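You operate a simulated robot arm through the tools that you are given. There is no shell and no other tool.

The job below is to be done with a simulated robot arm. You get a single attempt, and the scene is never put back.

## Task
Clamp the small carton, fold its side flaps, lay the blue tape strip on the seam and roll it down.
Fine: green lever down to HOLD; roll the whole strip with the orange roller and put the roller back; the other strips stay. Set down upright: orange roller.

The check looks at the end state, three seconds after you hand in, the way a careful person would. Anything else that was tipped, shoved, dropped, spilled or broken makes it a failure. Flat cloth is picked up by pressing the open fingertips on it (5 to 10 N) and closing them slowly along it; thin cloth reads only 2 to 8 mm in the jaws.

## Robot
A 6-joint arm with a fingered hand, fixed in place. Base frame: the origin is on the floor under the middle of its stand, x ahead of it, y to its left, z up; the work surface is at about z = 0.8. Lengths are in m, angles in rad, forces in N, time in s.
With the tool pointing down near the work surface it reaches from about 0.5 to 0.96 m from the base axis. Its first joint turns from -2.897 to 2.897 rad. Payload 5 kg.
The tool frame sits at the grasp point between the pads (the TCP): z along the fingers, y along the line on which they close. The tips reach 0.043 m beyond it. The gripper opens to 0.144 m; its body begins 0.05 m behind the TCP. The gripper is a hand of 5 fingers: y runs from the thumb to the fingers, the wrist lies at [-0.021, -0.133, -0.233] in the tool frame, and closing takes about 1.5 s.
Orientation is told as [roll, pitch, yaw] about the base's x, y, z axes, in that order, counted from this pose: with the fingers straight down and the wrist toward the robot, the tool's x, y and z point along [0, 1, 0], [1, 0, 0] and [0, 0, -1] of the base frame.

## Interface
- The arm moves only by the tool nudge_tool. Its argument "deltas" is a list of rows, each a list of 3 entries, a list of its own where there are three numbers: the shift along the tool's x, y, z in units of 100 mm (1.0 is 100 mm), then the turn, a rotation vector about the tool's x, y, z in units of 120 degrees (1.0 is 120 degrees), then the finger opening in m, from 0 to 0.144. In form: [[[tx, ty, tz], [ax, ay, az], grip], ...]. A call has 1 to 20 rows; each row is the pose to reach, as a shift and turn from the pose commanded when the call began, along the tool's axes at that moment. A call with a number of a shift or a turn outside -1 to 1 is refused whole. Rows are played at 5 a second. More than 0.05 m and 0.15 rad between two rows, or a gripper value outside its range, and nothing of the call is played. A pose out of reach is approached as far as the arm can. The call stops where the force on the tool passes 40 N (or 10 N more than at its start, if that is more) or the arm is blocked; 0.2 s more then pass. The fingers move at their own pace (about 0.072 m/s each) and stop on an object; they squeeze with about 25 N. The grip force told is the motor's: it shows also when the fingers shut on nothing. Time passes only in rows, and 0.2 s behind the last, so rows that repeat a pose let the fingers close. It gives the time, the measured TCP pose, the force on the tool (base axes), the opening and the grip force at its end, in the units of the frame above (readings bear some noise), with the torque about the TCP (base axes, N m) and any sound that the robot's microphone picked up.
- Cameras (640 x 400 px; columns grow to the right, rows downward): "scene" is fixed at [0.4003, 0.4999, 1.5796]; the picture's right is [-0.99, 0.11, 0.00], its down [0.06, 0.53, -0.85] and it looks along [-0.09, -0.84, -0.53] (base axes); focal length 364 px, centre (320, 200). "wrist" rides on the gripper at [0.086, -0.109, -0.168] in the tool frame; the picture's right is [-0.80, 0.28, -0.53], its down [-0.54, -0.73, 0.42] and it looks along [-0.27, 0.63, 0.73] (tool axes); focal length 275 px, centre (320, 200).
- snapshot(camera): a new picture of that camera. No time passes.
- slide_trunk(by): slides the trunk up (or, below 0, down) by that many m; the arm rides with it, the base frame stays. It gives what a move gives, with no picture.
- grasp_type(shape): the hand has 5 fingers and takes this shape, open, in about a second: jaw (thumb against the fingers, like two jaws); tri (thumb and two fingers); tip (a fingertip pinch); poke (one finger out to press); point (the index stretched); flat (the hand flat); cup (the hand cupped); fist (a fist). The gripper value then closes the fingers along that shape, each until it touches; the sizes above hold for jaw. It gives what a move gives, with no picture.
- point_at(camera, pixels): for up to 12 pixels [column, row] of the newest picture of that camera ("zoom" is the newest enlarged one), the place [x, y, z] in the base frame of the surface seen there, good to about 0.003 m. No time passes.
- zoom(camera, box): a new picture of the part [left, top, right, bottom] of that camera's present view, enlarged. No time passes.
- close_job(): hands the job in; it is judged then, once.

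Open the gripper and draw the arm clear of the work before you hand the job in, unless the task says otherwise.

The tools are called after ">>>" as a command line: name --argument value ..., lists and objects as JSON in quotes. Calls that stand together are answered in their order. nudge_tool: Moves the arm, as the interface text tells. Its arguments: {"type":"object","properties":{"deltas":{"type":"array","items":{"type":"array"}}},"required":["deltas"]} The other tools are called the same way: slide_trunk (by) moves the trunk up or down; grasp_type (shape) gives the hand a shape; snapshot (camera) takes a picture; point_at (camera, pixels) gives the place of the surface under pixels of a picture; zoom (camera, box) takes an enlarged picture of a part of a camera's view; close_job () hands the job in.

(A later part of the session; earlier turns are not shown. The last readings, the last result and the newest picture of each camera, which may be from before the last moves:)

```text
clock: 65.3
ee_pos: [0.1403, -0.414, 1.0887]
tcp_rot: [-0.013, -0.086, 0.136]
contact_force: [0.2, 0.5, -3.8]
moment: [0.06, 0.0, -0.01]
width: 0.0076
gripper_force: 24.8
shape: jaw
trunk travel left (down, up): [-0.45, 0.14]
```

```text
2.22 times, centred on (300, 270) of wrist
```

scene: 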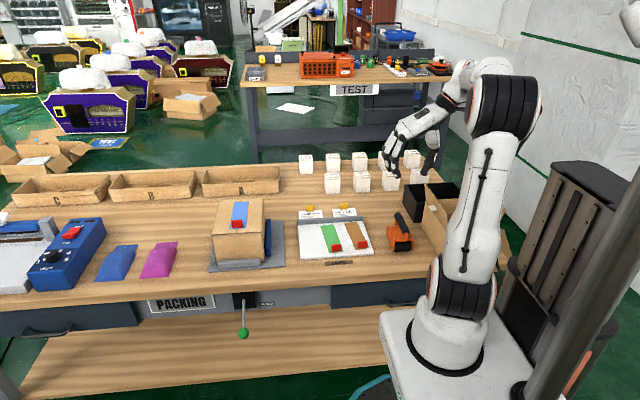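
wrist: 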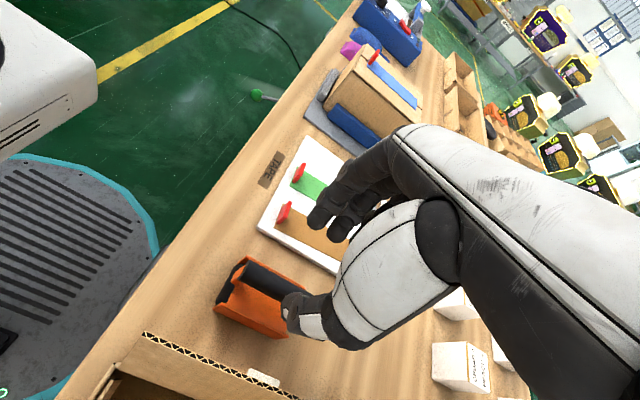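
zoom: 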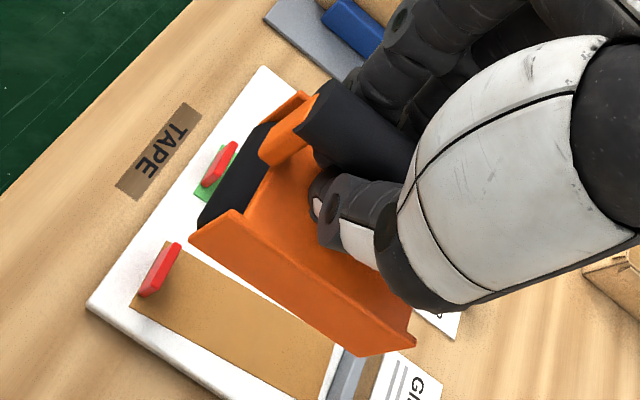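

The roller now looks level and aligned. I measure its corners for exact drum position relative to the TCP.

>>> zoom --camera "scene" --box '[350, 155, 410, 210]'

>>> point_at --camera "zoom" --pixels '[[153, 175], [150, 230], [208, 270], [200, 345], [355, 268], [348, 335], [285, 230], [265, 300], [265, 350], [230, 340], [320, 335], [280, 160]]'

>>> zoom --camera "wrist" --box '[220, 180, 380, 360]'

>>> point_at --camera "zoom" --pixels '[[240, 215], [320, 280], [405, 338], [200, 235], [270, 180], [290, 230], [345, 262], [310, 100], [345, 115], [380, 135], [240, 170], [225, 195]]'

```text
7.27 times, centred on (380, 182) of scene
```

zoom: 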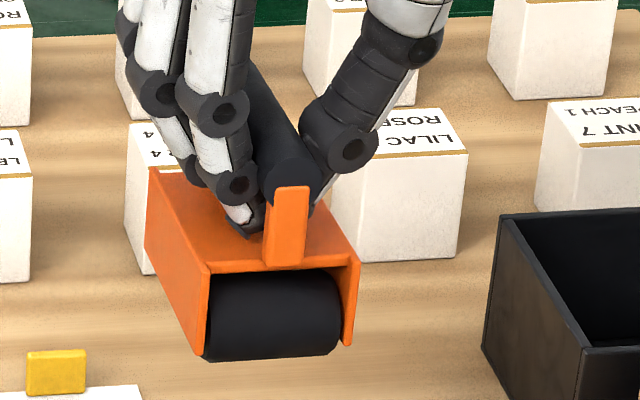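

```text
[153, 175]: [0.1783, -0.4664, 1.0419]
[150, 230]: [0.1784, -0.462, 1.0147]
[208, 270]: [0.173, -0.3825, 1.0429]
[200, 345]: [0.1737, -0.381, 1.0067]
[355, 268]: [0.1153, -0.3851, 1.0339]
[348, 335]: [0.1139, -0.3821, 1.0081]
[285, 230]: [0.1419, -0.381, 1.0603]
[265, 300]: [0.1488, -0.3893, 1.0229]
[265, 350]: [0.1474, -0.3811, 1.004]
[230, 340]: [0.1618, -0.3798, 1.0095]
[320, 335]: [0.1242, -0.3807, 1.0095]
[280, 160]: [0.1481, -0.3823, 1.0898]
```

```text
2.22 times, centred on (300, 270) of wrist
```

zoom: 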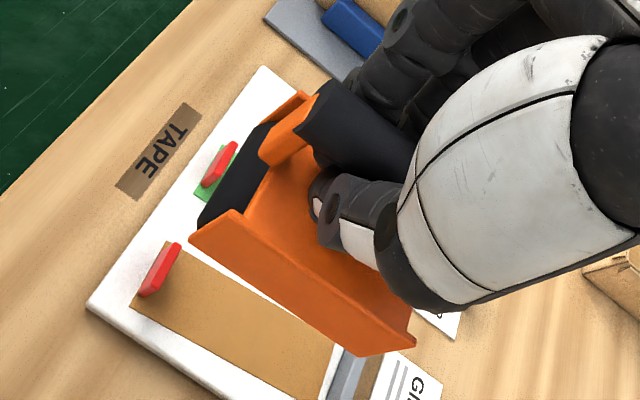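

```text
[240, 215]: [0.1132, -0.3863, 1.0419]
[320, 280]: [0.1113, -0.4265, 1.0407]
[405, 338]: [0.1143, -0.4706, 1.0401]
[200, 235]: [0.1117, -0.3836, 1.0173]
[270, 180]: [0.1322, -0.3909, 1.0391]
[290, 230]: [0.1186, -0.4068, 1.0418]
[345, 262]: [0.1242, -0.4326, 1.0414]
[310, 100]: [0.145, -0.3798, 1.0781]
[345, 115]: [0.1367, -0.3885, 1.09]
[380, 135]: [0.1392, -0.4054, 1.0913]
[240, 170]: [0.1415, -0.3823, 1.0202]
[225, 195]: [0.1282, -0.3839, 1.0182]
```

Roller is level and nearly square; drum centre ≈ TCP + (0.004, 0.0155), drum bottom ≈ TCP − 0.096. I carry it over to the carton at this height.

>>> nudge_tool --deltas '[[[-0.12, 0.235, 0.0], [0, 0, 0], 0.0], [[-0.24, 0.47, 0.02], [0, 0, 0], 0.0], [[-0.36, 0.705, 0.05], [0, 0, 0], 0.0], [[-0.481, 0.94, 0.087], [0, 0, 0], 0.0]]'

>>> nudge_tool --deltas '[[[-0.12, 0.235, 0.02], [0, 0, 0], 0.0], [[-0.24, 0.47, 0.04], [0, 0, 0], 0.0], [[-0.36, 0.705, 0.06], [0, 0, 0], 0.0], [[-0.481, 0.94, 0.087], [0, 0, 0], 0.0]]'

>>> nudge_tool --deltas '[[[-0.12, 0.235, 0.02], [0, 0, 0], 0.0], [[-0.24, 0.47, 0.04], [0, 0, 0], 0.0], [[-0.36, 0.705, 0.06], [0, 0, 0], 0.0], [[-0.481, 0.94, 0.087], [0, 0, 0], 0.0]]'

>>> snapshot --camera "scene"

```text
clock: 66.3
ee_pos: [0.2407, -0.4485, 1.0879]
tcp_rot: [-0.011, -0.087, 0.135]
contact_force: [-0.4, 0.5, -2.8]
moment: [0.03, -0.01, 0.02]
width: 0.0076
gripper_force: 25.0
shape: jaw
trunk travel left (down, up): [-0.45, 0.14]
```

```text
clock: 67.3
ee_pos: [0.3401, -0.4831, 1.0889]
tcp_rot: [-0.012, -0.086, 0.136]
contact_force: [-0.1, 0.3, -3.5]
moment: [0.05, -0.01, 0.01]
width: 0.0074
gripper_force: 25.0
shape: jaw
trunk travel left (down, up): [-0.45, 0.14]
```

```text
clock: 68.3
ee_pos: [0.4407, -0.5187, 1.0884]
tcp_rot: [-0.01, -0.086, 0.136]
contact_force: [-0.1, -0.3, -4.6]
moment: [0.06, 0.0, -0.03]
width: 0.0077
gripper_force: 24.8
shape: jaw
trunk travel left (down, up): [-0.45, 0.14]
```

```text
taken
```

scene: 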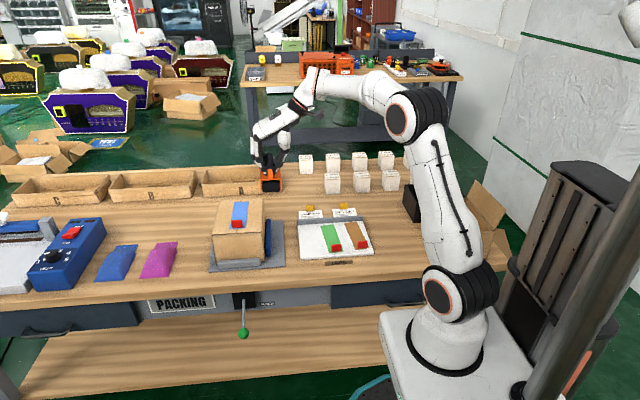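

I move the last bit to put the drum over the strip's rear end and tilt the roller 3° forward so the drum leads.

>>> nudge_tool --deltas '[[[-0.2, 0.24, 0.02], [0, -0.008, 0], 0.0], [[-0.4, 0.48, 0.04], [0, -0.016, 0], 0.0], [[-0.6, 0.72, 0.07], [0, -0.025, 0], 0.0], [[-0.74, 0.947, 0.091], [0, -0.025, 0], 0.0]]'

>>> zoom --camera "scene" --box '[190, 130, 290, 240]'

>>> zoom --camera "wrist" --box '[180, 140, 400, 360]'

```text
clock: 69.3
ee_pos: [0.5446, -0.5789, 1.0859]
tcp_rot: [-0.062, -0.087, 0.137]
contact_force: [-0.5, 0.0, -3.8]
moment: [0.07, 0.03, -0.01]
width: 0.0074
gripper_force: 24.8
shape: jaw
trunk travel left (down, up): [-0.45, 0.14]
```

```text
3.64 times, centred on (240, 185) of scene
```

zoom: 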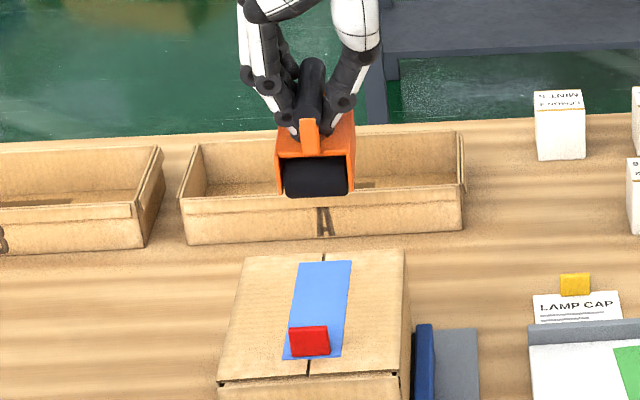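

```text
1.82 times, centred on (290, 250) of wrist
```

zoom: 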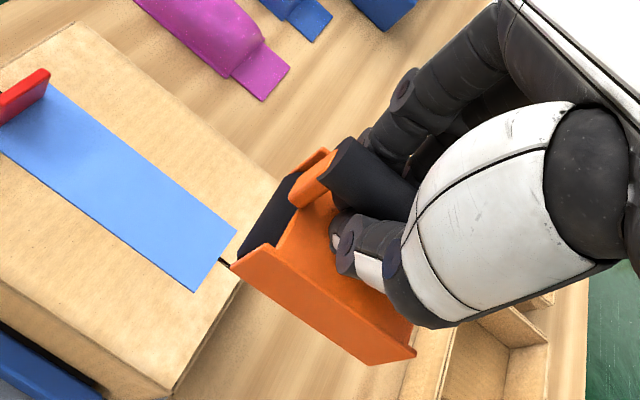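

I measure the drum and side plates now, against the strip's rear end.

>>> point_at --camera "zoom" --pixels '[[250, 245], [245, 340]]'

>>> zoom --camera "scene" --box '[225, 150, 285, 230]'

```text
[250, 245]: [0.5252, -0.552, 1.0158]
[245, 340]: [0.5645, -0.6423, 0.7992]
```

```text
5.00 times, centred on (255, 190) of scene
```

zoom: 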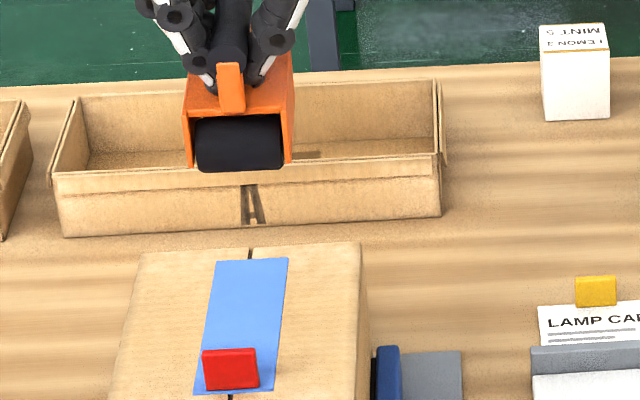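

>>> point_at --camera "zoom" --pixels '[[189, 160], [289, 155], [240, 165], [205, 165], [275, 160], [240, 130], [184, 115], [290, 112], [190, 85], [232, 90], [218, 263], [285, 262]]'

```text
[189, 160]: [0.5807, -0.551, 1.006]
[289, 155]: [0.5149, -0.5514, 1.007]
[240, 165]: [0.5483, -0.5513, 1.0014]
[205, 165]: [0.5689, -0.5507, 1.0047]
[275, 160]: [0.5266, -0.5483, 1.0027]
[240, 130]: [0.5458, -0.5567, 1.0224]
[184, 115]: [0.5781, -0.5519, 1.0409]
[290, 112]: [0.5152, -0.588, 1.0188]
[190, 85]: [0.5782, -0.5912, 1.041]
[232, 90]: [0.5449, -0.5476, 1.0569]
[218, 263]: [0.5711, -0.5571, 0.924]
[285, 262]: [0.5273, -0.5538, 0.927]
```

Drum axis is at y≈−0.567 (just behind the strip's end at −0.557), x≈0.5475 vs strip centre 0.549, yaw 0. I lower to ~5 mm above the carton.

>>> nudge_tool --deltas '[[[0.012, -0.012, 0.2], [0, 0, 0], 0.0], [[0.024, -0.024, 0.4], [0, 0, 0], 0.0], [[0.034, -0.036, 0.578], [0, 0, 0], 0.0]]'

>>> zoom --camera "scene" --box '[205, 160, 275, 240]'

>>> zoom --camera "wrist" --box '[180, 140, 400, 360]'

```text
clock: 70.1
ee_pos: [0.5458, -0.5795, 1.0307]
tcp_rot: [-0.065, -0.083, 0.139]
contact_force: [-0.3, 0.3, -3.6]
moment: [0.0, 0.01, 0.02]
width: 0.0078
gripper_force: 25.3
shape: jaw
trunk travel left (down, up): [-0.45, 0.14]
```

```text
5.00 times, centred on (240, 200) of scene
```

zoom: 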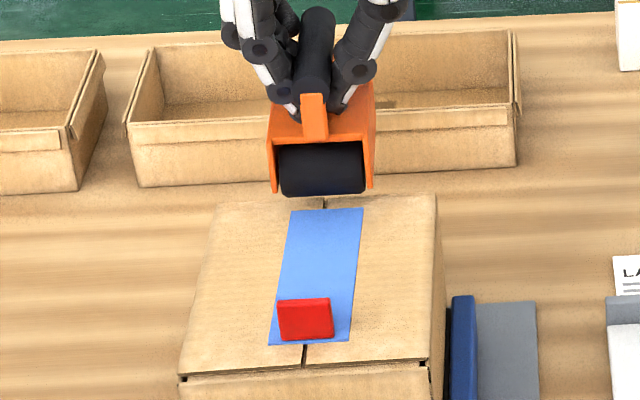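

```text
1.82 times, centred on (290, 250) of wrist
```

zoom: 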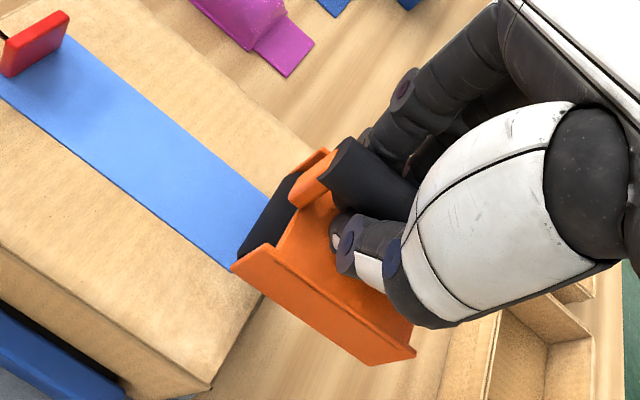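

Drum and strip are lined up within ~1 mm. I lower in small steps until the drum presses on the carton just behind the strip.

>>> nudge_tool --deltas '[[[-0.002, -0.012, 0.02], [0, 0, 0], 0.0], [[-0.001, -0.013, 0.04], [0, 0, 0], 0.0], [[0.0, -0.015, 0.06], [0, 0, 0], 0.0], [[0.001, -0.016, 0.07], [0, 0, 0], 0.0]]'

```text
clock: 71.1
ee_pos: [0.5461, -0.5784, 1.0226]
tcp_rot: [-0.062, -0.086, 0.138]
contact_force: [0.0, 0.7, -3.5]
moment: [0.04, 0.01, -0.02]
width: 0.0078
gripper_force: 24.8
shape: jaw
trunk travel left (down, up): [-0.45, 0.14]
```

>>> zoom --camera "scene" --box '[215, 170, 265, 230]'

>>> point_at --camera "zoom" --pixels '[[250, 200], [330, 190], [290, 170]]'

```text
6.67 times, centred on (240, 200) of scene
```

zoom: 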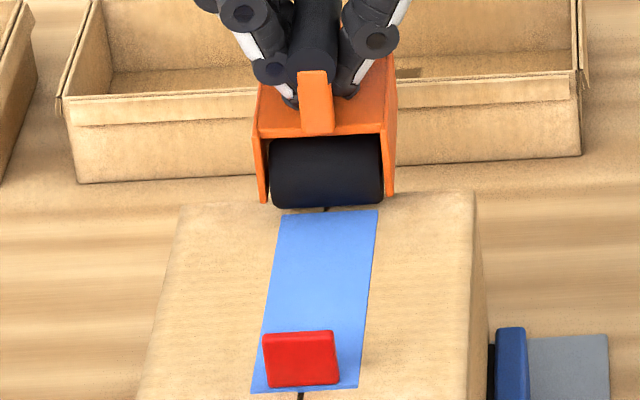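

```text
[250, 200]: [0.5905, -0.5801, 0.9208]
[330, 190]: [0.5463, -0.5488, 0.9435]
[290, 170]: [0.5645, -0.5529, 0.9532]
```

No contact yet (force still −3.5 N weight). I continue down in 1 mm steps.

>>> nudge_tool --deltas '[[[0.001, -0.001, 0.01], [0, 0, 0], 0.0], [[0.001, -0.002, 0.02], [0, 0, 0], 0.0], [[0.002, -0.003, 0.03], [0, 0, 0], 0.0]]'

```text
clock: 71.9
ee_pos: [0.5445, -0.5793, 1.0202]
tcp_rot: [-0.065, -0.087, 0.137]
contact_force: [-1.0, 0.2, -3.7]
moment: [0.07, 0.02, -0.01]
width: 0.0078
gripper_force: 25.4
shape: jaw
trunk travel left (down, up): [-0.45, 0.14]
```

>>> nudge_tool --deltas '[[[0.001, -0.001, 0.01], [0, 0, 0], 0.0], [[0.001, -0.002, 0.02], [0, 0, 0], 0.0], [[0.002, -0.003, 0.03], [0, 0, 0], 0.0]]'

```text
clock: 72.7
ee_pos: [0.5455, -0.5792, 1.0187]
tcp_rot: [-0.066, -0.088, 0.137]
contact_force: [0.1, -3.3, 2.9]
moment: [-0.07, -0.03, 0.02]
width: 0.0078
gripper_force: 24.7
shape: jaw
trunk travel left (down, up): [-0.45, 0.14]
```

Contact made (force z rose from −3.7 to +2.9 N). I start rolling toward +y in 5 mm rows for 2 cm and check the force.

>>> nudge_tool --deltas '[[[0.049, 0.007, -0.0025], [0, 0, 0], 0.0], [[0.099, 0.0136, -0.005], [0, 0, 0], 0.0], [[0.148, 0.0204, -0.0075], [0, 0, 0], 0.0], [[0.198, 0.0272, -0.01], [0, 0, 0], 0.0]]'

>>> zoom --camera "scene" --box '[215, 170, 265, 230]'

```text
clock: 73.7
ee_pos: [0.5458, -0.5588, 1.018]
tcp_rot: [-0.063, -0.088, 0.137]
contact_force: [0.3, -0.3, 11.4]
moment: [0.12, -0.01, -0.02]
width: 0.0082
gripper_force: 24.8
shape: jaw
trunk travel left (down, up): [-0.45, 0.14]
```

```text
6.67 times, centred on (240, 200) of scene
```

zoom: 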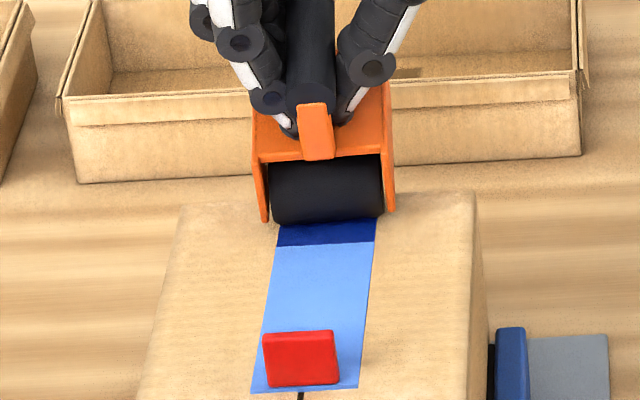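

The rolled part of the strip turns dark blue — clear feedback. I keep rolling +y for 8 cm at the same height.

>>> nudge_tool --deltas '[[[0.079, 0.011, -0.004], [0, 0, 0], 0.0], [[0.158, 0.022, -0.008], [0, 0, 0], 0.0], [[0.237, 0.033, -0.012], [0, 0, 0], 0.0], [[0.317, 0.0435, -0.016], [0, 0, 0], 0.0], [[0.396, 0.0544, -0.02], [0, 0, 0], 0.0], [[0.475, 0.0653, -0.024], [0, 0, 0], 0.0], [[0.554, 0.0762, -0.028], [0, 0, 0], 0.0], [[0.633, 0.0871, -0.032], [0, 0, 0], 0.0], [[0.712, 0.098, -0.036], [0, 0, 0], 0.0], [[0.791, 0.109, -0.04], [0, 0, 0], 0.0]]'

>>> zoom --camera "scene" --box '[205, 170, 275, 250]'

>>> zoom --camera "wrist" --box '[180, 140, 400, 360]'

```text
clock: 75.9
ee_pos: [0.546, -0.48, 1.0175]
tcp_rot: [-0.065, -0.089, 0.137]
contact_force: [-4.4, -0.6, 12.7]
moment: [0.15, 0.15, 0.0]
width: 0.008
gripper_force: 24.7
shape: jaw
trunk travel left (down, up): [-0.45, 0.14]
```

```text
5.00 times, centred on (240, 210) of scene
```

zoom: 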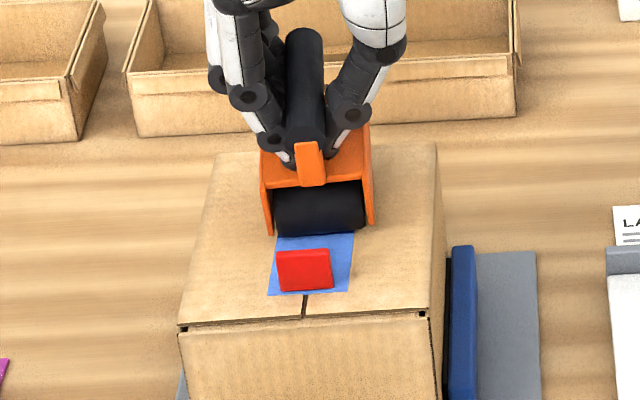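

```text
1.82 times, centred on (290, 250) of wrist
```

zoom: 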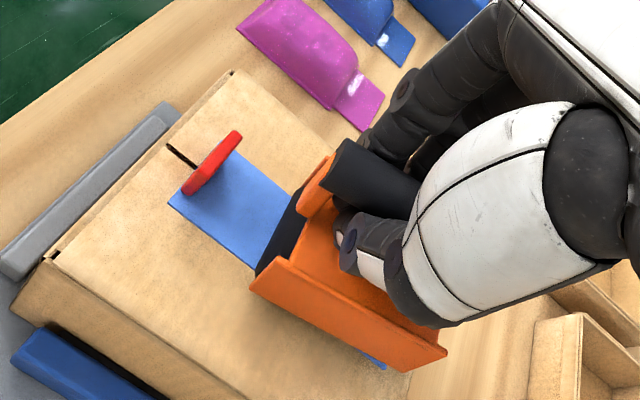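

Rolling continues; the part ahead up to the tab is still light. I roll another 2.6 cm toward the tab in 4 mm rows, watching the force.

>>> nudge_tool --deltas '[[[0.04, 0.0055, -0.002], [0, 0, 0], 0.0], [[0.079, 0.011, -0.004], [0, 0, 0], 0.0], [[0.119, 0.0163, -0.006], [0, 0, 0], 0.0], [[0.158, 0.022, -0.008], [0, 0, 0], 0.0], [[0.198, 0.0272, -0.01], [0, 0, 0], 0.0], [[0.237, 0.033, -0.012], [0, 0, 0], 0.0], [[0.26, 0.0357, -0.013], [0, 0, 0], 0.0]]'

>>> zoom --camera "scene" --box '[205, 170, 275, 250]'

>>> zoom --camera "wrist" --box '[180, 140, 400, 360]'

```text
clock: 77.5
ee_pos: [0.5455, -0.4523, 1.0172]
tcp_rot: [-0.064, -0.089, 0.139]
contact_force: [-2.7, -0.3, 9.7]
moment: [0.12, 0.1, 0.0]
width: 0.0082
gripper_force: 24.8
shape: jaw
trunk travel left (down, up): [-0.45, 0.14]
```

```text
5.00 times, centred on (240, 210) of scene
```

zoom: 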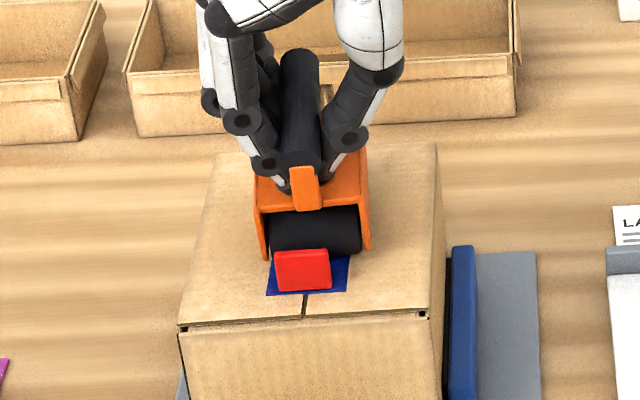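

```text
1.82 times, centred on (290, 250) of wrist
```

zoom: 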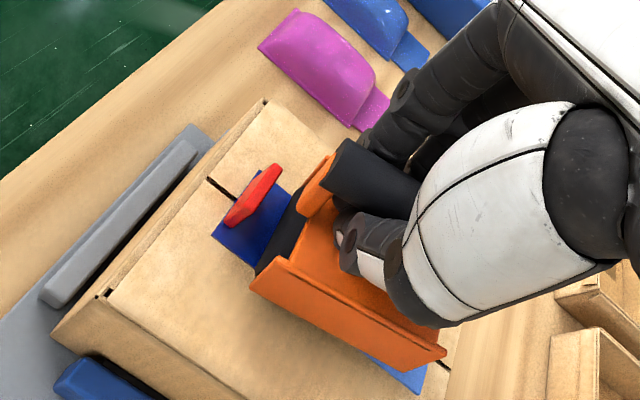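

The front segment near the tab is now dark, but a lighter patch shows behind the roller in the wrist view. I roll back over the strip toward −y with the same pressure.

>>> nudge_tool --deltas '[[[-0.079, -0.011, 0.004], [0, 0, 0], 0.0], [[-0.158, -0.022, 0.008], [0, 0, 0], 0.0], [[-0.237, -0.033, 0.012], [0, 0, 0], 0.0], [[-0.317, -0.0435, 0.016], [0, 0, 0], 0.0], [[-0.396, -0.0544, 0.02], [0, 0, 0], 0.0], [[-0.475, -0.0653, 0.024], [0, 0, 0], 0.0], [[-0.554, -0.0762, 0.028], [0, 0, 0], 0.0], [[-0.633, -0.0871, 0.032], [0, 0, 0], 0.0], [[-0.712, -0.098, 0.036], [0, 0, 0], 0.0], [[-0.791, -0.109, 0.04], [0, 0, 0], 0.0]]'

>>> zoom --camera "scene" --box '[205, 170, 275, 250]'

>>> zoom --camera "wrist" --box '[180, 140, 400, 360]'

```text
clock: 79.7
ee_pos: [0.5446, -0.5317, 1.017]
tcp_rot: [-0.064, -0.087, 0.138]
contact_force: [2.9, -1.0, 6.9]
moment: [0.08, -0.08, -0.03]
width: 0.0083
gripper_force: 24.9
shape: jaw
trunk travel left (down, up): [-0.45, 0.14]
```

```text
5.00 times, centred on (240, 210) of scene
```

zoom: 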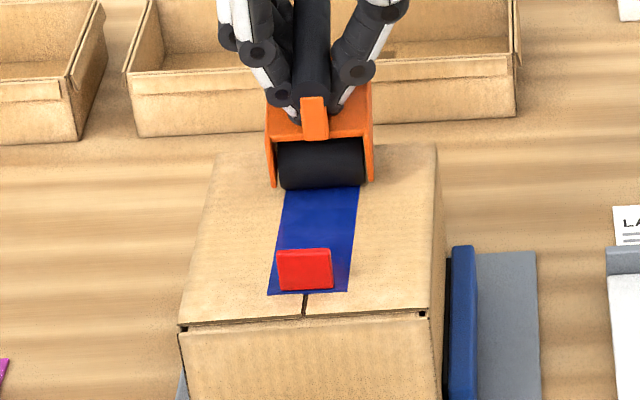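

```text
1.82 times, centred on (290, 250) of wrist
```

zoom: 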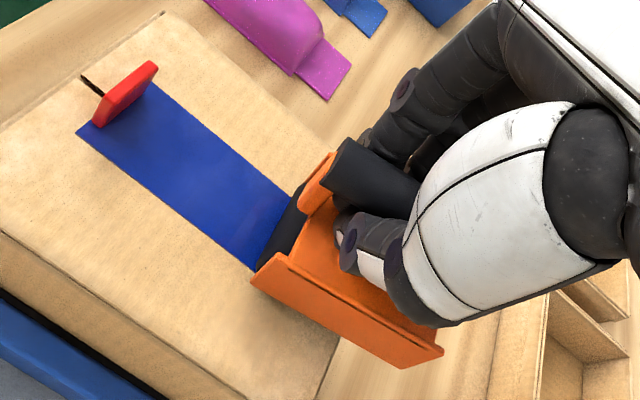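

Everything ahead of the drum is dark now. I continue rolling back over the rear end (another 4 cm).

>>> nudge_tool --deltas '[[[-0.079, -0.011, 0.004], [0, 0, 0], 0.0], [[-0.158, -0.022, 0.008], [0, 0, 0], 0.0], [[-0.237, -0.033, 0.012], [0, 0, 0], 0.0], [[-0.317, -0.0435, 0.016], [0, 0, 0], 0.0], [[-0.396, -0.0544, 0.02], [0, 0, 0], 0.0]]'

>>> zoom --camera "scene" --box '[205, 170, 275, 250]'

>>> zoom --camera "wrist" --box '[180, 140, 400, 360]'

```text
clock: 80.9
ee_pos: [0.5446, -0.5725, 1.0159]
tcp_rot: [-0.063, -0.087, 0.139]
contact_force: [1.5, -0.1, 0.8]
moment: [0.07, -0.05, -0.01]
width: 0.008
gripper_force: 25.2
shape: jaw
trunk travel left (down, up): [-0.45, 0.14]
```

```text
5.00 times, centred on (240, 210) of scene
```

zoom: 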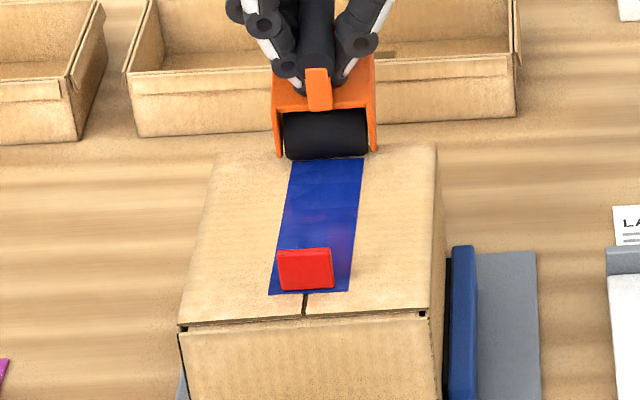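

```text
1.82 times, centred on (290, 250) of wrist
```

zoom: 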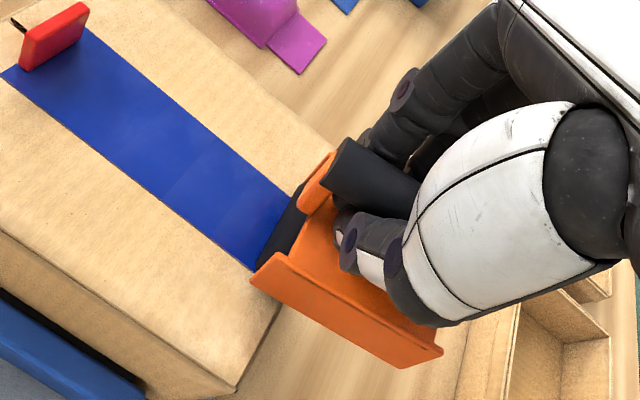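

The strip is dark along its visible length. I lift the roller straight up and inspect the whole strip.

>>> nudge_tool --deltas '[[[-0.012, 0.017, -0.2], [0, 0, 0], 0.0], [[-0.025, 0.035, -0.4], [0, 0, 0], 0.0], [[-0.043, 0.061, -0.7], [0, 0, 0], 0.0], [[-0.062, 0.087, -0.99], [0, 0, 0], 0.0]]'

>>> zoom --camera "scene" --box '[200, 180, 280, 260]'

>>> zoom --camera "wrist" --box '[150, 180, 350, 360]'

```text
clock: 81.9
ee_pos: [0.5461, -0.5733, 1.1164]
tcp_rot: [-0.063, -0.086, 0.139]
contact_force: [-0.5, -0.7, -4.2]
moment: [0.1, 0.01, -0.03]
width: 0.0077
gripper_force: 25.0
shape: jaw
trunk travel left (down, up): [-0.45, 0.14]
```

```text
5.00 times, centred on (240, 220) of scene
```

zoom: 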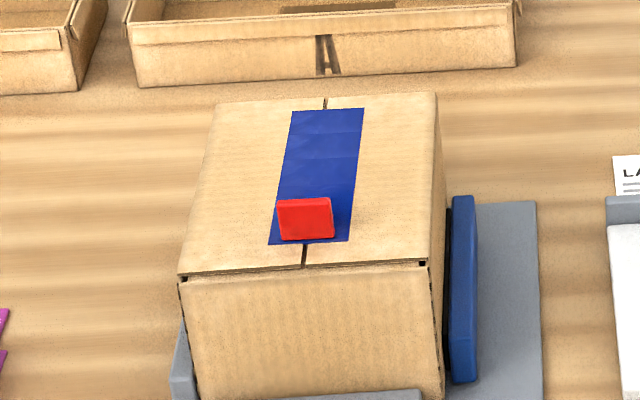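

```text
2.22 times, centred on (250, 270) of wrist
```

zoom: 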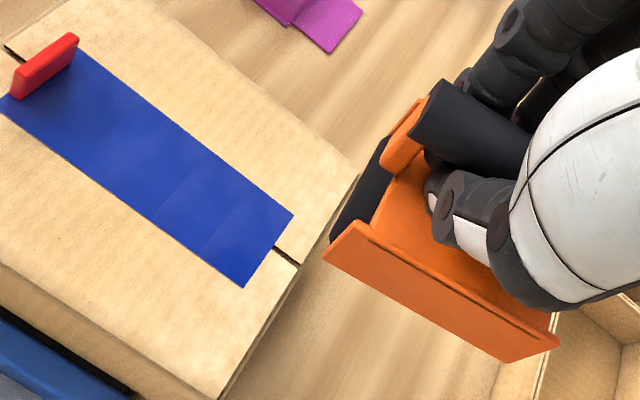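

The whole strip is dark blue (fully rolled). Now I return the roller: undo the 3° tilt and carry it back along the same route at height.

>>> nudge_tool --deltas '[[[0.13, -0.238, -0.013], [0, 0.008, 0], 0.0], [[0.266, -0.476, -0.025], [0, 0.016, 0], 0.0], [[0.4, -0.714, -0.04], [0, 0.025, 0], 0.0], [[0.533, -0.953, -0.051], [0, 0.025, 0], 0.0]]'

>>> nudge_tool --deltas '[[[0.133, -0.238, -0.006], [0, 0, 0], 0.0], [[0.267, -0.477, -0.012], [0, 0, 0], 0.0], [[0.4, -0.715, -0.018], [0, 0, 0], 0.0], [[0.534, -0.954, -0.024], [0, 0, 0], 0.0]]'

>>> nudge_tool --deltas '[[[0.133, -0.238, -0.006], [0, 0, 0], 0.0], [[0.267, -0.477, -0.012], [0, 0, 0], 0.0], [[0.4, -0.715, -0.018], [0, 0, 0], 0.0], [[0.534, -0.954, -0.024], [0, 0, 0], 0.0]]'

>>> nudge_tool --deltas '[[[0.133, -0.238, -0.006], [0, 0, 0], 0.0], [[0.267, -0.477, -0.012], [0, 0, 0], 0.0], [[0.4, -0.715, -0.018], [0, 0, 0], 0.0], [[0.534, -0.954, -0.024], [0, 0, 0], 0.0]]'

>>> snapshot --camera "scene"

>>> zoom --camera "scene" --box '[350, 155, 410, 210]'

>>> zoom --camera "wrist" --box '[220, 180, 380, 360]'

```text
clock: 82.9
ee_pos: [0.4443, -0.5318, 1.1112]
tcp_rot: [-0.011, -0.089, 0.137]
contact_force: [0.0, -0.6, -3.8]
moment: [0.11, 0.02, 0.01]
width: 0.0079
gripper_force: 25.2
shape: jaw
trunk travel left (down, up): [-0.45, 0.14]
```

```text
clock: 83.9
ee_pos: [0.3425, -0.4931, 1.1042]
tcp_rot: [-0.013, -0.086, 0.137]
contact_force: [-0.9, 0.4, -4.0]
moment: [0.03, 0.01, 0.03]
width: 0.0075
gripper_force: 25.0
shape: jaw
trunk travel left (down, up): [-0.45, 0.14]
```

```text
clock: 84.9
ee_pos: [0.2416, -0.453, 1.0975]
tcp_rot: [-0.013, -0.086, 0.14]
contact_force: [-0.7, 0.3, -4.1]
moment: [0.07, -0.02, 0.0]
width: 0.0077
gripper_force: 25.5
shape: jaw
trunk travel left (down, up): [-0.45, 0.14]
```

```text
clock: 85.9
ee_pos: [0.1385, -0.4139, 1.0904]
tcp_rot: [-0.014, -0.087, 0.138]
contact_force: [-0.5, -0.6, -4.0]
moment: [0.11, 0.01, 0.02]
width: 0.0079
gripper_force: 25.0
shape: jaw
trunk travel left (down, up): [-0.45, 0.14]
```

```text
taken
```

scene: 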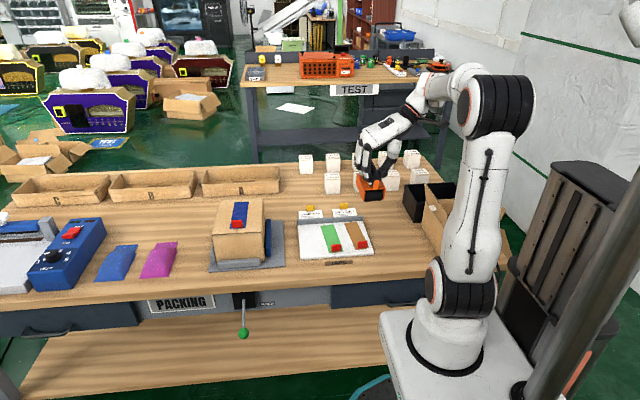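

```text
7.27 times, centred on (380, 182) of scene
```

zoom: 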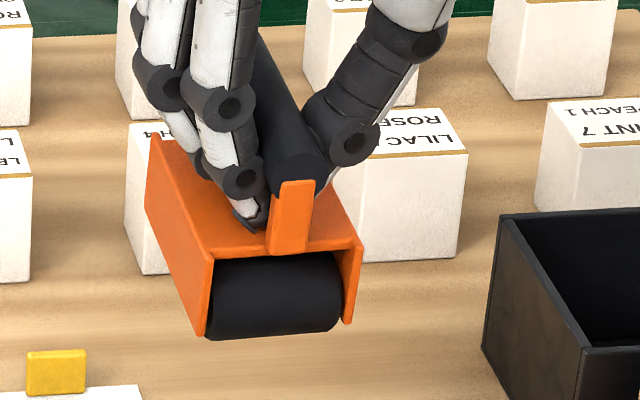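

```text
2.22 times, centred on (300, 270) of wrist
```

zoom: 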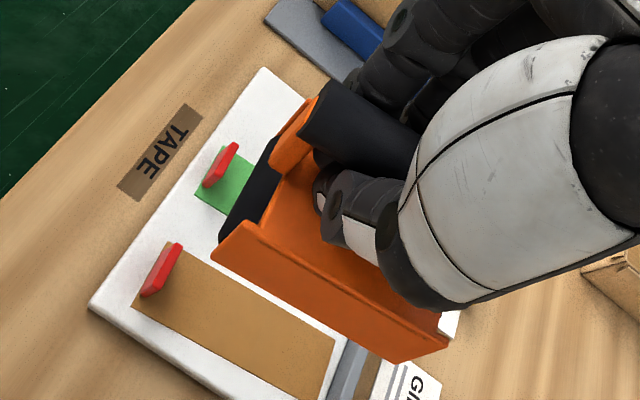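

The roller shifted slightly in the grip while rolling, so I re-measure it before setting down.

>>> point_at --camera "zoom" --pixels '[[235, 250], [320, 285], [400, 335]]'

>>> zoom --camera "scene" --box '[350, 155, 410, 210]'

>>> point_at --camera "zoom" --pixels '[[154, 143], [150, 200], [213, 258], [207, 325], [355, 248], [348, 315], [290, 220], [270, 285], [270, 325], [225, 330], [330, 320], [275, 140]]'

>>> zoom --camera "wrist" --box '[220, 180, 380, 360]'

>>> point_at --camera "zoom" --pixels '[[250, 228], [330, 280], [440, 340], [235, 245], [400, 350], [300, 190], [310, 240], [350, 262], [315, 110], [350, 120], [390, 140], [250, 190]]'

```text
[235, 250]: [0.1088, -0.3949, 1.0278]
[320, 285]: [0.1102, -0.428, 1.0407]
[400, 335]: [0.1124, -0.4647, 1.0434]
```

```text
7.27 times, centred on (380, 182) of scene
```

zoom: 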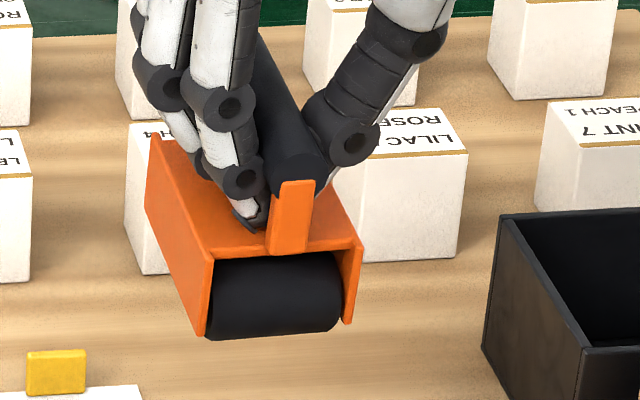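

```text
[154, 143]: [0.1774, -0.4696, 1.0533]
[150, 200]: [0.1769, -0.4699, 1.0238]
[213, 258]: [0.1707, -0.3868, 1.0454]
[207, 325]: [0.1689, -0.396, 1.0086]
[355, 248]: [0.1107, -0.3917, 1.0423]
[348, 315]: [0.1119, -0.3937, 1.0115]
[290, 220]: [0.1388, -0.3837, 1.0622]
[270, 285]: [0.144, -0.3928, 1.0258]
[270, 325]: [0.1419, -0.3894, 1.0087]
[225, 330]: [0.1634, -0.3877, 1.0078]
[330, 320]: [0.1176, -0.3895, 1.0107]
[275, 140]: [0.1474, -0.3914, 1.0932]
```

```text
2.22 times, centred on (300, 270) of wrist
```

zoom: 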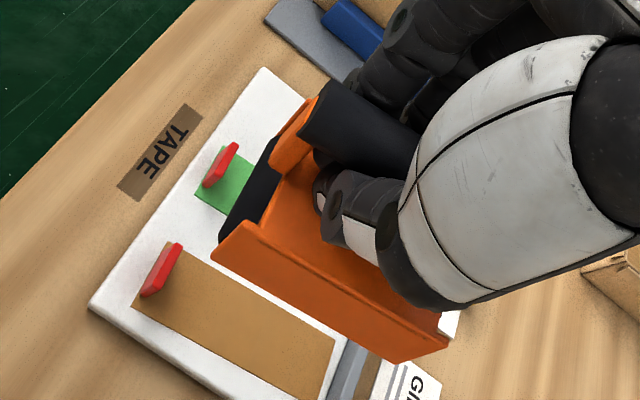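

```text
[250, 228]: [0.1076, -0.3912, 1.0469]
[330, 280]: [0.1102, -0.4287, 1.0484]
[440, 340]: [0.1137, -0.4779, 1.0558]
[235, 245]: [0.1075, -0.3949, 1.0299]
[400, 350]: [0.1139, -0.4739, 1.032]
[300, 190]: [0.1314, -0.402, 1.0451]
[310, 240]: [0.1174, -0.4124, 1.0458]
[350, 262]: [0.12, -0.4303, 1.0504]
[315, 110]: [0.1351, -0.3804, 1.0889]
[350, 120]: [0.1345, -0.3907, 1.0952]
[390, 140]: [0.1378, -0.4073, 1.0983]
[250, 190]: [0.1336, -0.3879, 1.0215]
```

The roller is now nose-down ≈5.7°, yawed +4.3° and rolled ≈1.5°. I correct the hand orientation to make it level and square, then re-measure.

>>> nudge_tool --deltas '[[[0, 0, 0], [-0.006, 0.014, 0.013], 0.0], [[0, 0, 0], [-0.012, 0.028, 0.026], 0.0], [[0, 0, 0], [-0.0183, 0.0421, 0.0398], 0.0], [[0, 0, 0], [-0.0183, 0.0421, 0.0398], 0.0]]'

>>> zoom --camera "scene" --box '[350, 155, 410, 210]'

>>> point_at --camera "zoom" --pixels '[[153, 168], [213, 265], [355, 258], [205, 335], [348, 325], [270, 330], [340, 250]]'

>>> zoom --camera "wrist" --box '[220, 180, 380, 360]'

>>> point_at --camera "zoom" --pixels '[[250, 228], [330, 280], [430, 340], [300, 190], [310, 240], [350, 262], [350, 120], [390, 140]]'

```text
clock: 86.9
ee_pos: [0.1388, -0.4137, 1.0897]
tcp_rot: [0.086, -0.122, 0.052]
contact_force: [-0.1, 0.8, -3.7]
moment: [0.02, 0.0, 0.0]
width: 0.0077
gripper_force: 24.9
shape: jaw
trunk travel left (down, up): [-0.45, 0.14]
```

```text
7.27 times, centred on (380, 182) of scene
```

zoom: 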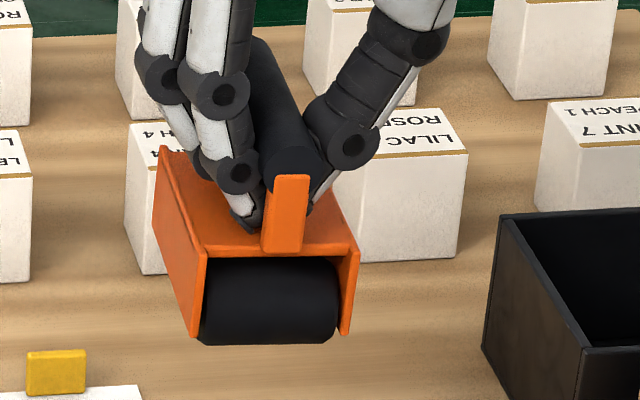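

```text
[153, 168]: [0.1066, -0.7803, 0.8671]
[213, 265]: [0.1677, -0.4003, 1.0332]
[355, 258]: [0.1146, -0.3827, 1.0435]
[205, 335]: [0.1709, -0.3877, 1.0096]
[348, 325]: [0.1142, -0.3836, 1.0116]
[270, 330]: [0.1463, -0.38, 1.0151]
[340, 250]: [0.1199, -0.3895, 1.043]
```

```text
2.22 times, centred on (300, 270) of wrist
```

zoom: 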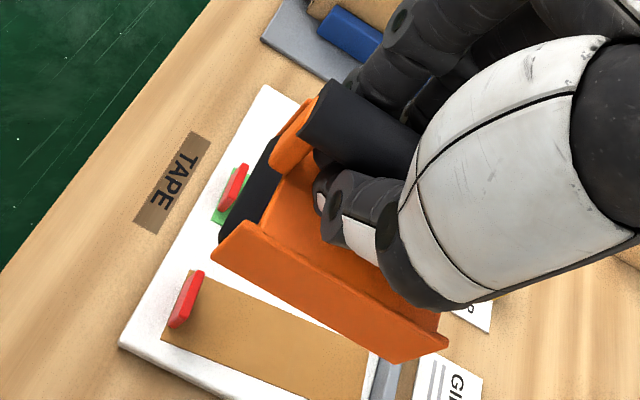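

```text
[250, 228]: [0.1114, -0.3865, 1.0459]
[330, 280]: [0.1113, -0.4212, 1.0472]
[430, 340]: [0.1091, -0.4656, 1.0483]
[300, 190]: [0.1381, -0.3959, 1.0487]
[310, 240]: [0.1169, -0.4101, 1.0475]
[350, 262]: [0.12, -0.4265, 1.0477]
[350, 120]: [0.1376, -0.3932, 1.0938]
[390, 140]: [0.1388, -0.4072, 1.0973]
```

>>> zoom --camera "scene" --box '[350, 155, 410, 210]'

>>> point_at --camera "zoom" --pixels '[[163, 158], [205, 253], [185, 210], [199, 330], [160, 215], [355, 252], [345, 330], [230, 240], [180, 175], [285, 245], [215, 335], [325, 335]]'

```text
7.27 times, centred on (380, 182) of scene
```

zoom: 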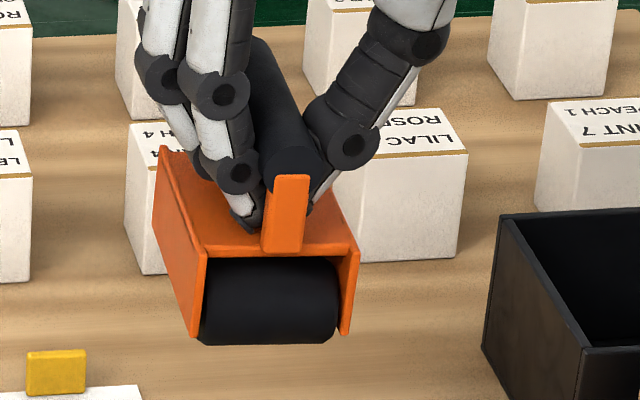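

```text
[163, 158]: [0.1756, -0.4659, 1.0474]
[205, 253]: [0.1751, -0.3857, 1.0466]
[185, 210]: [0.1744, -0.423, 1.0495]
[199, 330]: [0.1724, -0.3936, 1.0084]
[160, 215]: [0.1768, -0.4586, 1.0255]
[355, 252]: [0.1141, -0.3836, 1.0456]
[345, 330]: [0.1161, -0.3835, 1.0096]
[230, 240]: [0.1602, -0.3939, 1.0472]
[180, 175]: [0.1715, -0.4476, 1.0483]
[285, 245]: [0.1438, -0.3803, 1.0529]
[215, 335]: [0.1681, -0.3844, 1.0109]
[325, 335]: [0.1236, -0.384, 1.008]
```

Roller is level and square: centre x = TCP+0.0047, front y = TCP+0.030, plate 42.5 mm below TCP. I move it above its home spot (target TCP 0.0265, −0.4146) and start down.

>>> nudge_tool --deltas '[[[0.019, -0.297, -0.035], [0, 0, 0], 0.0], [[0.037, -0.595, -0.07], [0, 0, 0], 0.0], [[0.056, -0.892, -0.105], [0, 0, 0], 0.0]]'

>>> nudge_tool --deltas '[[[0.005, -0.222, -0.026], [0, 0, 0], 0.0], [[-0.02, -0.25, 0.25], [0, 0, 0], 0.0], [[-0.042, -0.285, 0.5], [0, 0, 0], 0.0], [[-0.063, -0.319, 0.764], [0, 0, 0], 0.0]]'

>>> zoom --camera "scene" --box '[370, 170, 450, 260]'

>>> zoom --camera "wrist" --box '[180, 180, 400, 380]'

```text
clock: 87.7
ee_pos: [0.0475, -0.4126, 1.0901]
tcp_rot: [0.087, -0.123, 0.053]
contact_force: [-0.4, 0.5, -3.6]
moment: [0.09, 0.01, 0.01]
width: 0.0076
gripper_force: 25.0
shape: jaw
trunk travel left (down, up): [-0.45, 0.14]
```

```text
clock: 88.7
ee_pos: [0.0269, -0.415, 1.01]
tcp_rot: [0.085, -0.123, 0.053]
contact_force: [0.4, -0.2, -3.1]
moment: [0.06, 0.01, -0.04]
width: 0.0079
gripper_force: 24.9
shape: jaw
trunk travel left (down, up): [-0.45, 0.14]
```

```text
4.44 times, centred on (410, 215) of scene
```

zoom: 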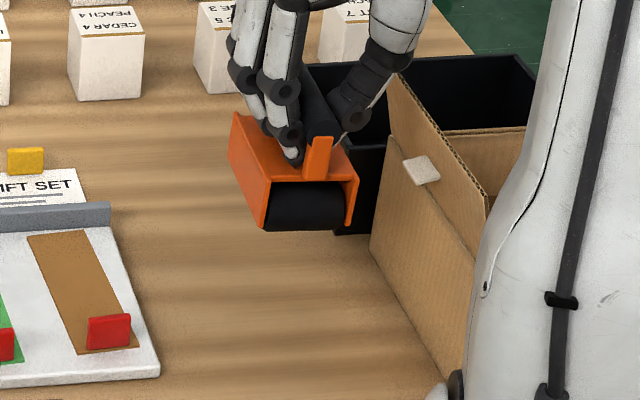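

```text
2.00 times, centred on (290, 280) of wrist
```

zoom: 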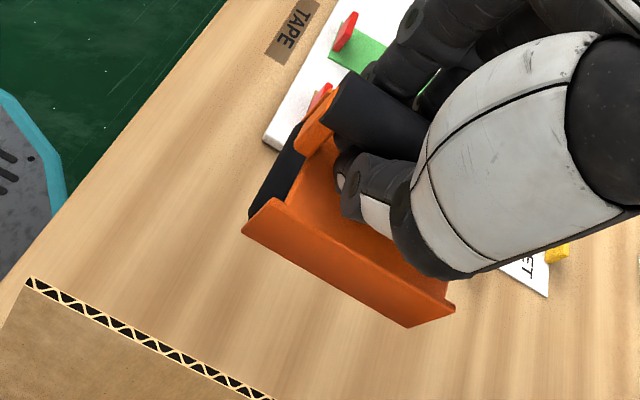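

Clear of the flap. I lower 10 cm more, leaving about 2 cm to the bench.

>>> nudge_tool --deltas '[[[-0.028, -0.04, 0.33], [0, 0, 0], 0.0], [[-0.057, -0.081, 0.66], [0, 0, 0], 0.0], [[-0.085, -0.122, 0.989], [0, 0, 0], 0.0]]'

>>> zoom --camera "scene" --box '[375, 195, 435, 255]'

>>> point_at --camera "zoom" --pixels '[[200, 130], [225, 230], [330, 225], [222, 295], [325, 290], [270, 300], [400, 120], [160, 320]]'

```text
clock: 89.5
ee_pos: [0.0256, -0.414, 0.911]
tcp_rot: [0.085, -0.12, 0.054]
contact_force: [-0.3, 0.0, -3.9]
moment: [0.09, 0.05, 0.02]
width: 0.0076
gripper_force: 24.9
shape: jaw
trunk travel left (down, up): [-0.45, 0.14]
```

```text
6.67 times, centred on (405, 225) of scene
```

zoom: 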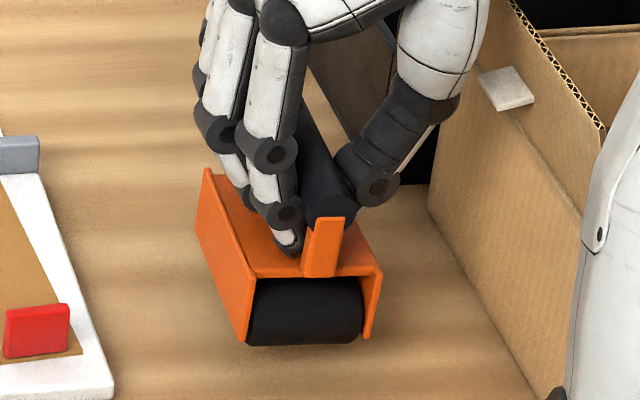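

```text
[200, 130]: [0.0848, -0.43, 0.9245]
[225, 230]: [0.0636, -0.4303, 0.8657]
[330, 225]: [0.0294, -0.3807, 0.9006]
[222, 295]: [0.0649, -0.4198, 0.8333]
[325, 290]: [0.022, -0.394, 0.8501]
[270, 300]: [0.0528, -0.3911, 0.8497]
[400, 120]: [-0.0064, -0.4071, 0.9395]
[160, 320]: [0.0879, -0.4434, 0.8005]
```

Position matches home. I check the frame's corners once more before the final lowering.

>>> point_at --camera "zoom" --pixels '[[210, 180], [250, 278], [376, 272], [240, 335], [370, 330], [300, 335], [230, 225]]'

>>> nudge_tool --deltas '[[[-0.004, -0.006, 0.05], [0, 0, 0], 0.0], [[-0.009, -0.012, 0.1], [0, 0, 0], 0.0], [[-0.012, -0.017, 0.14], [0, 0, 0], 0.0], [[-0.014, -0.02, 0.165], [0, 0, 0], 0.0]]'

```text
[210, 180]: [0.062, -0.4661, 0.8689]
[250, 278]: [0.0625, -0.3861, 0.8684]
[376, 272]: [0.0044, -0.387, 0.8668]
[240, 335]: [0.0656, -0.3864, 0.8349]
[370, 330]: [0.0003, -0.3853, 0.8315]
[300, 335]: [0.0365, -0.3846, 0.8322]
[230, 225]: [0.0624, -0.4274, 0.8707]
```

```text
clock: 90.5
ee_pos: [0.0277, -0.4135, 0.8944]
tcp_rot: [0.087, -0.122, 0.054]
contact_force: [-0.2, -0.8, -3.6]
moment: [0.04, 0.0, -0.03]
width: 0.0076
gripper_force: 25.2
shape: jaw
trunk travel left (down, up): [-0.45, 0.14]
```

The roller is level, about 3 mm above the bench. I lower 1 mm at a time until contact.

>>> nudge_tool --deltas '[[[-0.001, -0.001, 0.01], [0, 0, 0], 0.0], [[-0.002, -0.002, 0.02], [0, 0, 0], 0.0], [[-0.002, -0.003, 0.03], [0, 0, 0], 0.0]]'

```text
clock: 91.3
ee_pos: [0.0261, -0.4144, 0.892]
tcp_rot: [0.088, -0.122, 0.051]
contact_force: [1.0, 0.0, 4.3]
moment: [0.15, 0.06, 0.0]
width: 0.0077
gripper_force: 25.0
shape: jaw
trunk travel left (down, up): [-0.45, 0.14]
```

Drum touches the bench (≈8 N contact). I ease up half a millimetre and open slowly to 0.045.

>>> nudge_tool --deltas '[[[0, 0, -0.006], [0, 0, 0], 0.0], [[0, 0, -0.006], [0, 0, 0], 0.01], [[0, 0, -0.006], [0, 0, 0], 0.014], [[0, 0, -0.006], [0, 0, 0], 0.018], [[0, 0, -0.006], [0, 0, 0], 0.022], [[0, 0, -0.006], [0, 0, 0], 0.027], [[0, 0, -0.006], [0, 0, 0], 0.033], [[0, 0, -0.006], [0, 0, 0], 0.04], [[0, 0, -0.006], [0, 0, 0], 0.047], [[0, 0, -0.006], [0, 0, 0], 0.05], [[0, 0, -0.006], [0, 0, 0], 0.05]]'

>>> zoom --camera "scene" --box '[375, 195, 435, 255]'

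>>> zoom --camera "wrist" --box '[180, 160, 400, 360]'

```text
clock: 93.7
ee_pos: [0.0271, -0.4141, 0.892]
tcp_rot: [0.084, -0.122, 0.052]
contact_force: [3.9, 0.7, 19.6]
moment: [0.06, 0.1, -0.02]
width: 0.047
gripper_force: 0.1
shape: jaw
trunk travel left (down, up): [-0.45, 0.14]
```

```text
6.67 times, centred on (405, 225) of scene
```

zoom: 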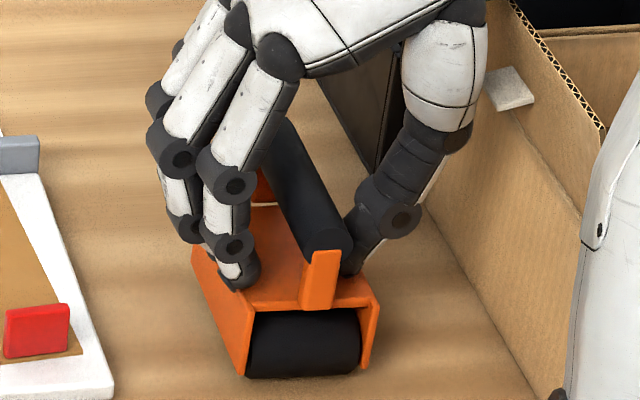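

```text
2.00 times, centred on (290, 260) of wrist
```

zoom: 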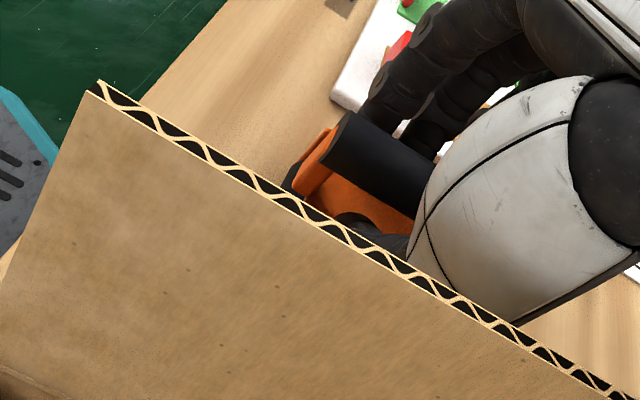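

The fingers are open but tips press on the frame plate (≈20 N up), so I first relieve by 2 mm upward and check the thumb/handle clearance.

>>> nudge_tool --deltas '[[[0.001, 0.001, -0.01], [0, 0, 0], 0.05], [[0.002, 0.002, -0.02], [0, 0, 0], 0.05]]'

>>> zoom --camera "scene" --box '[375, 180, 455, 260]'

>>> point_at --camera "zoom" --pixels '[[405, 110], [400, 165], [375, 215], [350, 260], [355, 245], [310, 190], [255, 275], [262, 235], [425, 75], [460, 90], [432, 110], [388, 130]]'

```text
clock: 94.3
ee_pos: [0.0261, -0.4128, 0.8944]
tcp_rot: [0.083, -0.12, 0.053]
contact_force: [0.1, 0.7, 18.5]
moment: [-0.06, 0.36, -0.02]
width: 0.0488
gripper_force: 0.0
shape: jaw
trunk travel left (down, up): [-0.45, 0.14]
```

```text
5.00 times, centred on (415, 220) of scene
```

zoom: 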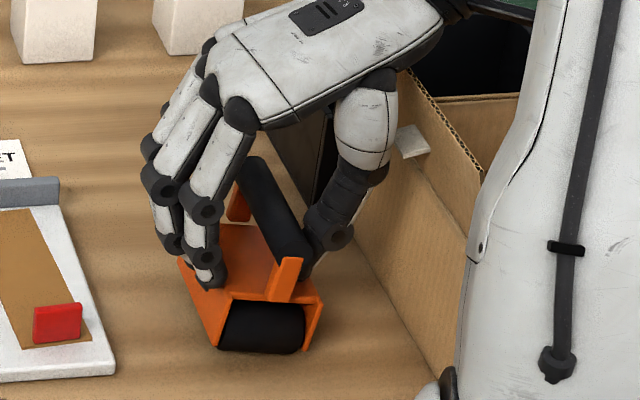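

```text
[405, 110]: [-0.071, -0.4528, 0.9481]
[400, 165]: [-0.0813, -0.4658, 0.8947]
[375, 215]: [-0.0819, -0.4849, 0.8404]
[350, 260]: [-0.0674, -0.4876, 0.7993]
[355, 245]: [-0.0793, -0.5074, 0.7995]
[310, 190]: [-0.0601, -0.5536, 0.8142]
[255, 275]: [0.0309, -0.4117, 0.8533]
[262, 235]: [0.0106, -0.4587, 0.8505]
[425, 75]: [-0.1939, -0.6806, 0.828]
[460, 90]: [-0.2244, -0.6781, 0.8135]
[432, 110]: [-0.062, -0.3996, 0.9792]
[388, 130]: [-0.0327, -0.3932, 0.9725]
```

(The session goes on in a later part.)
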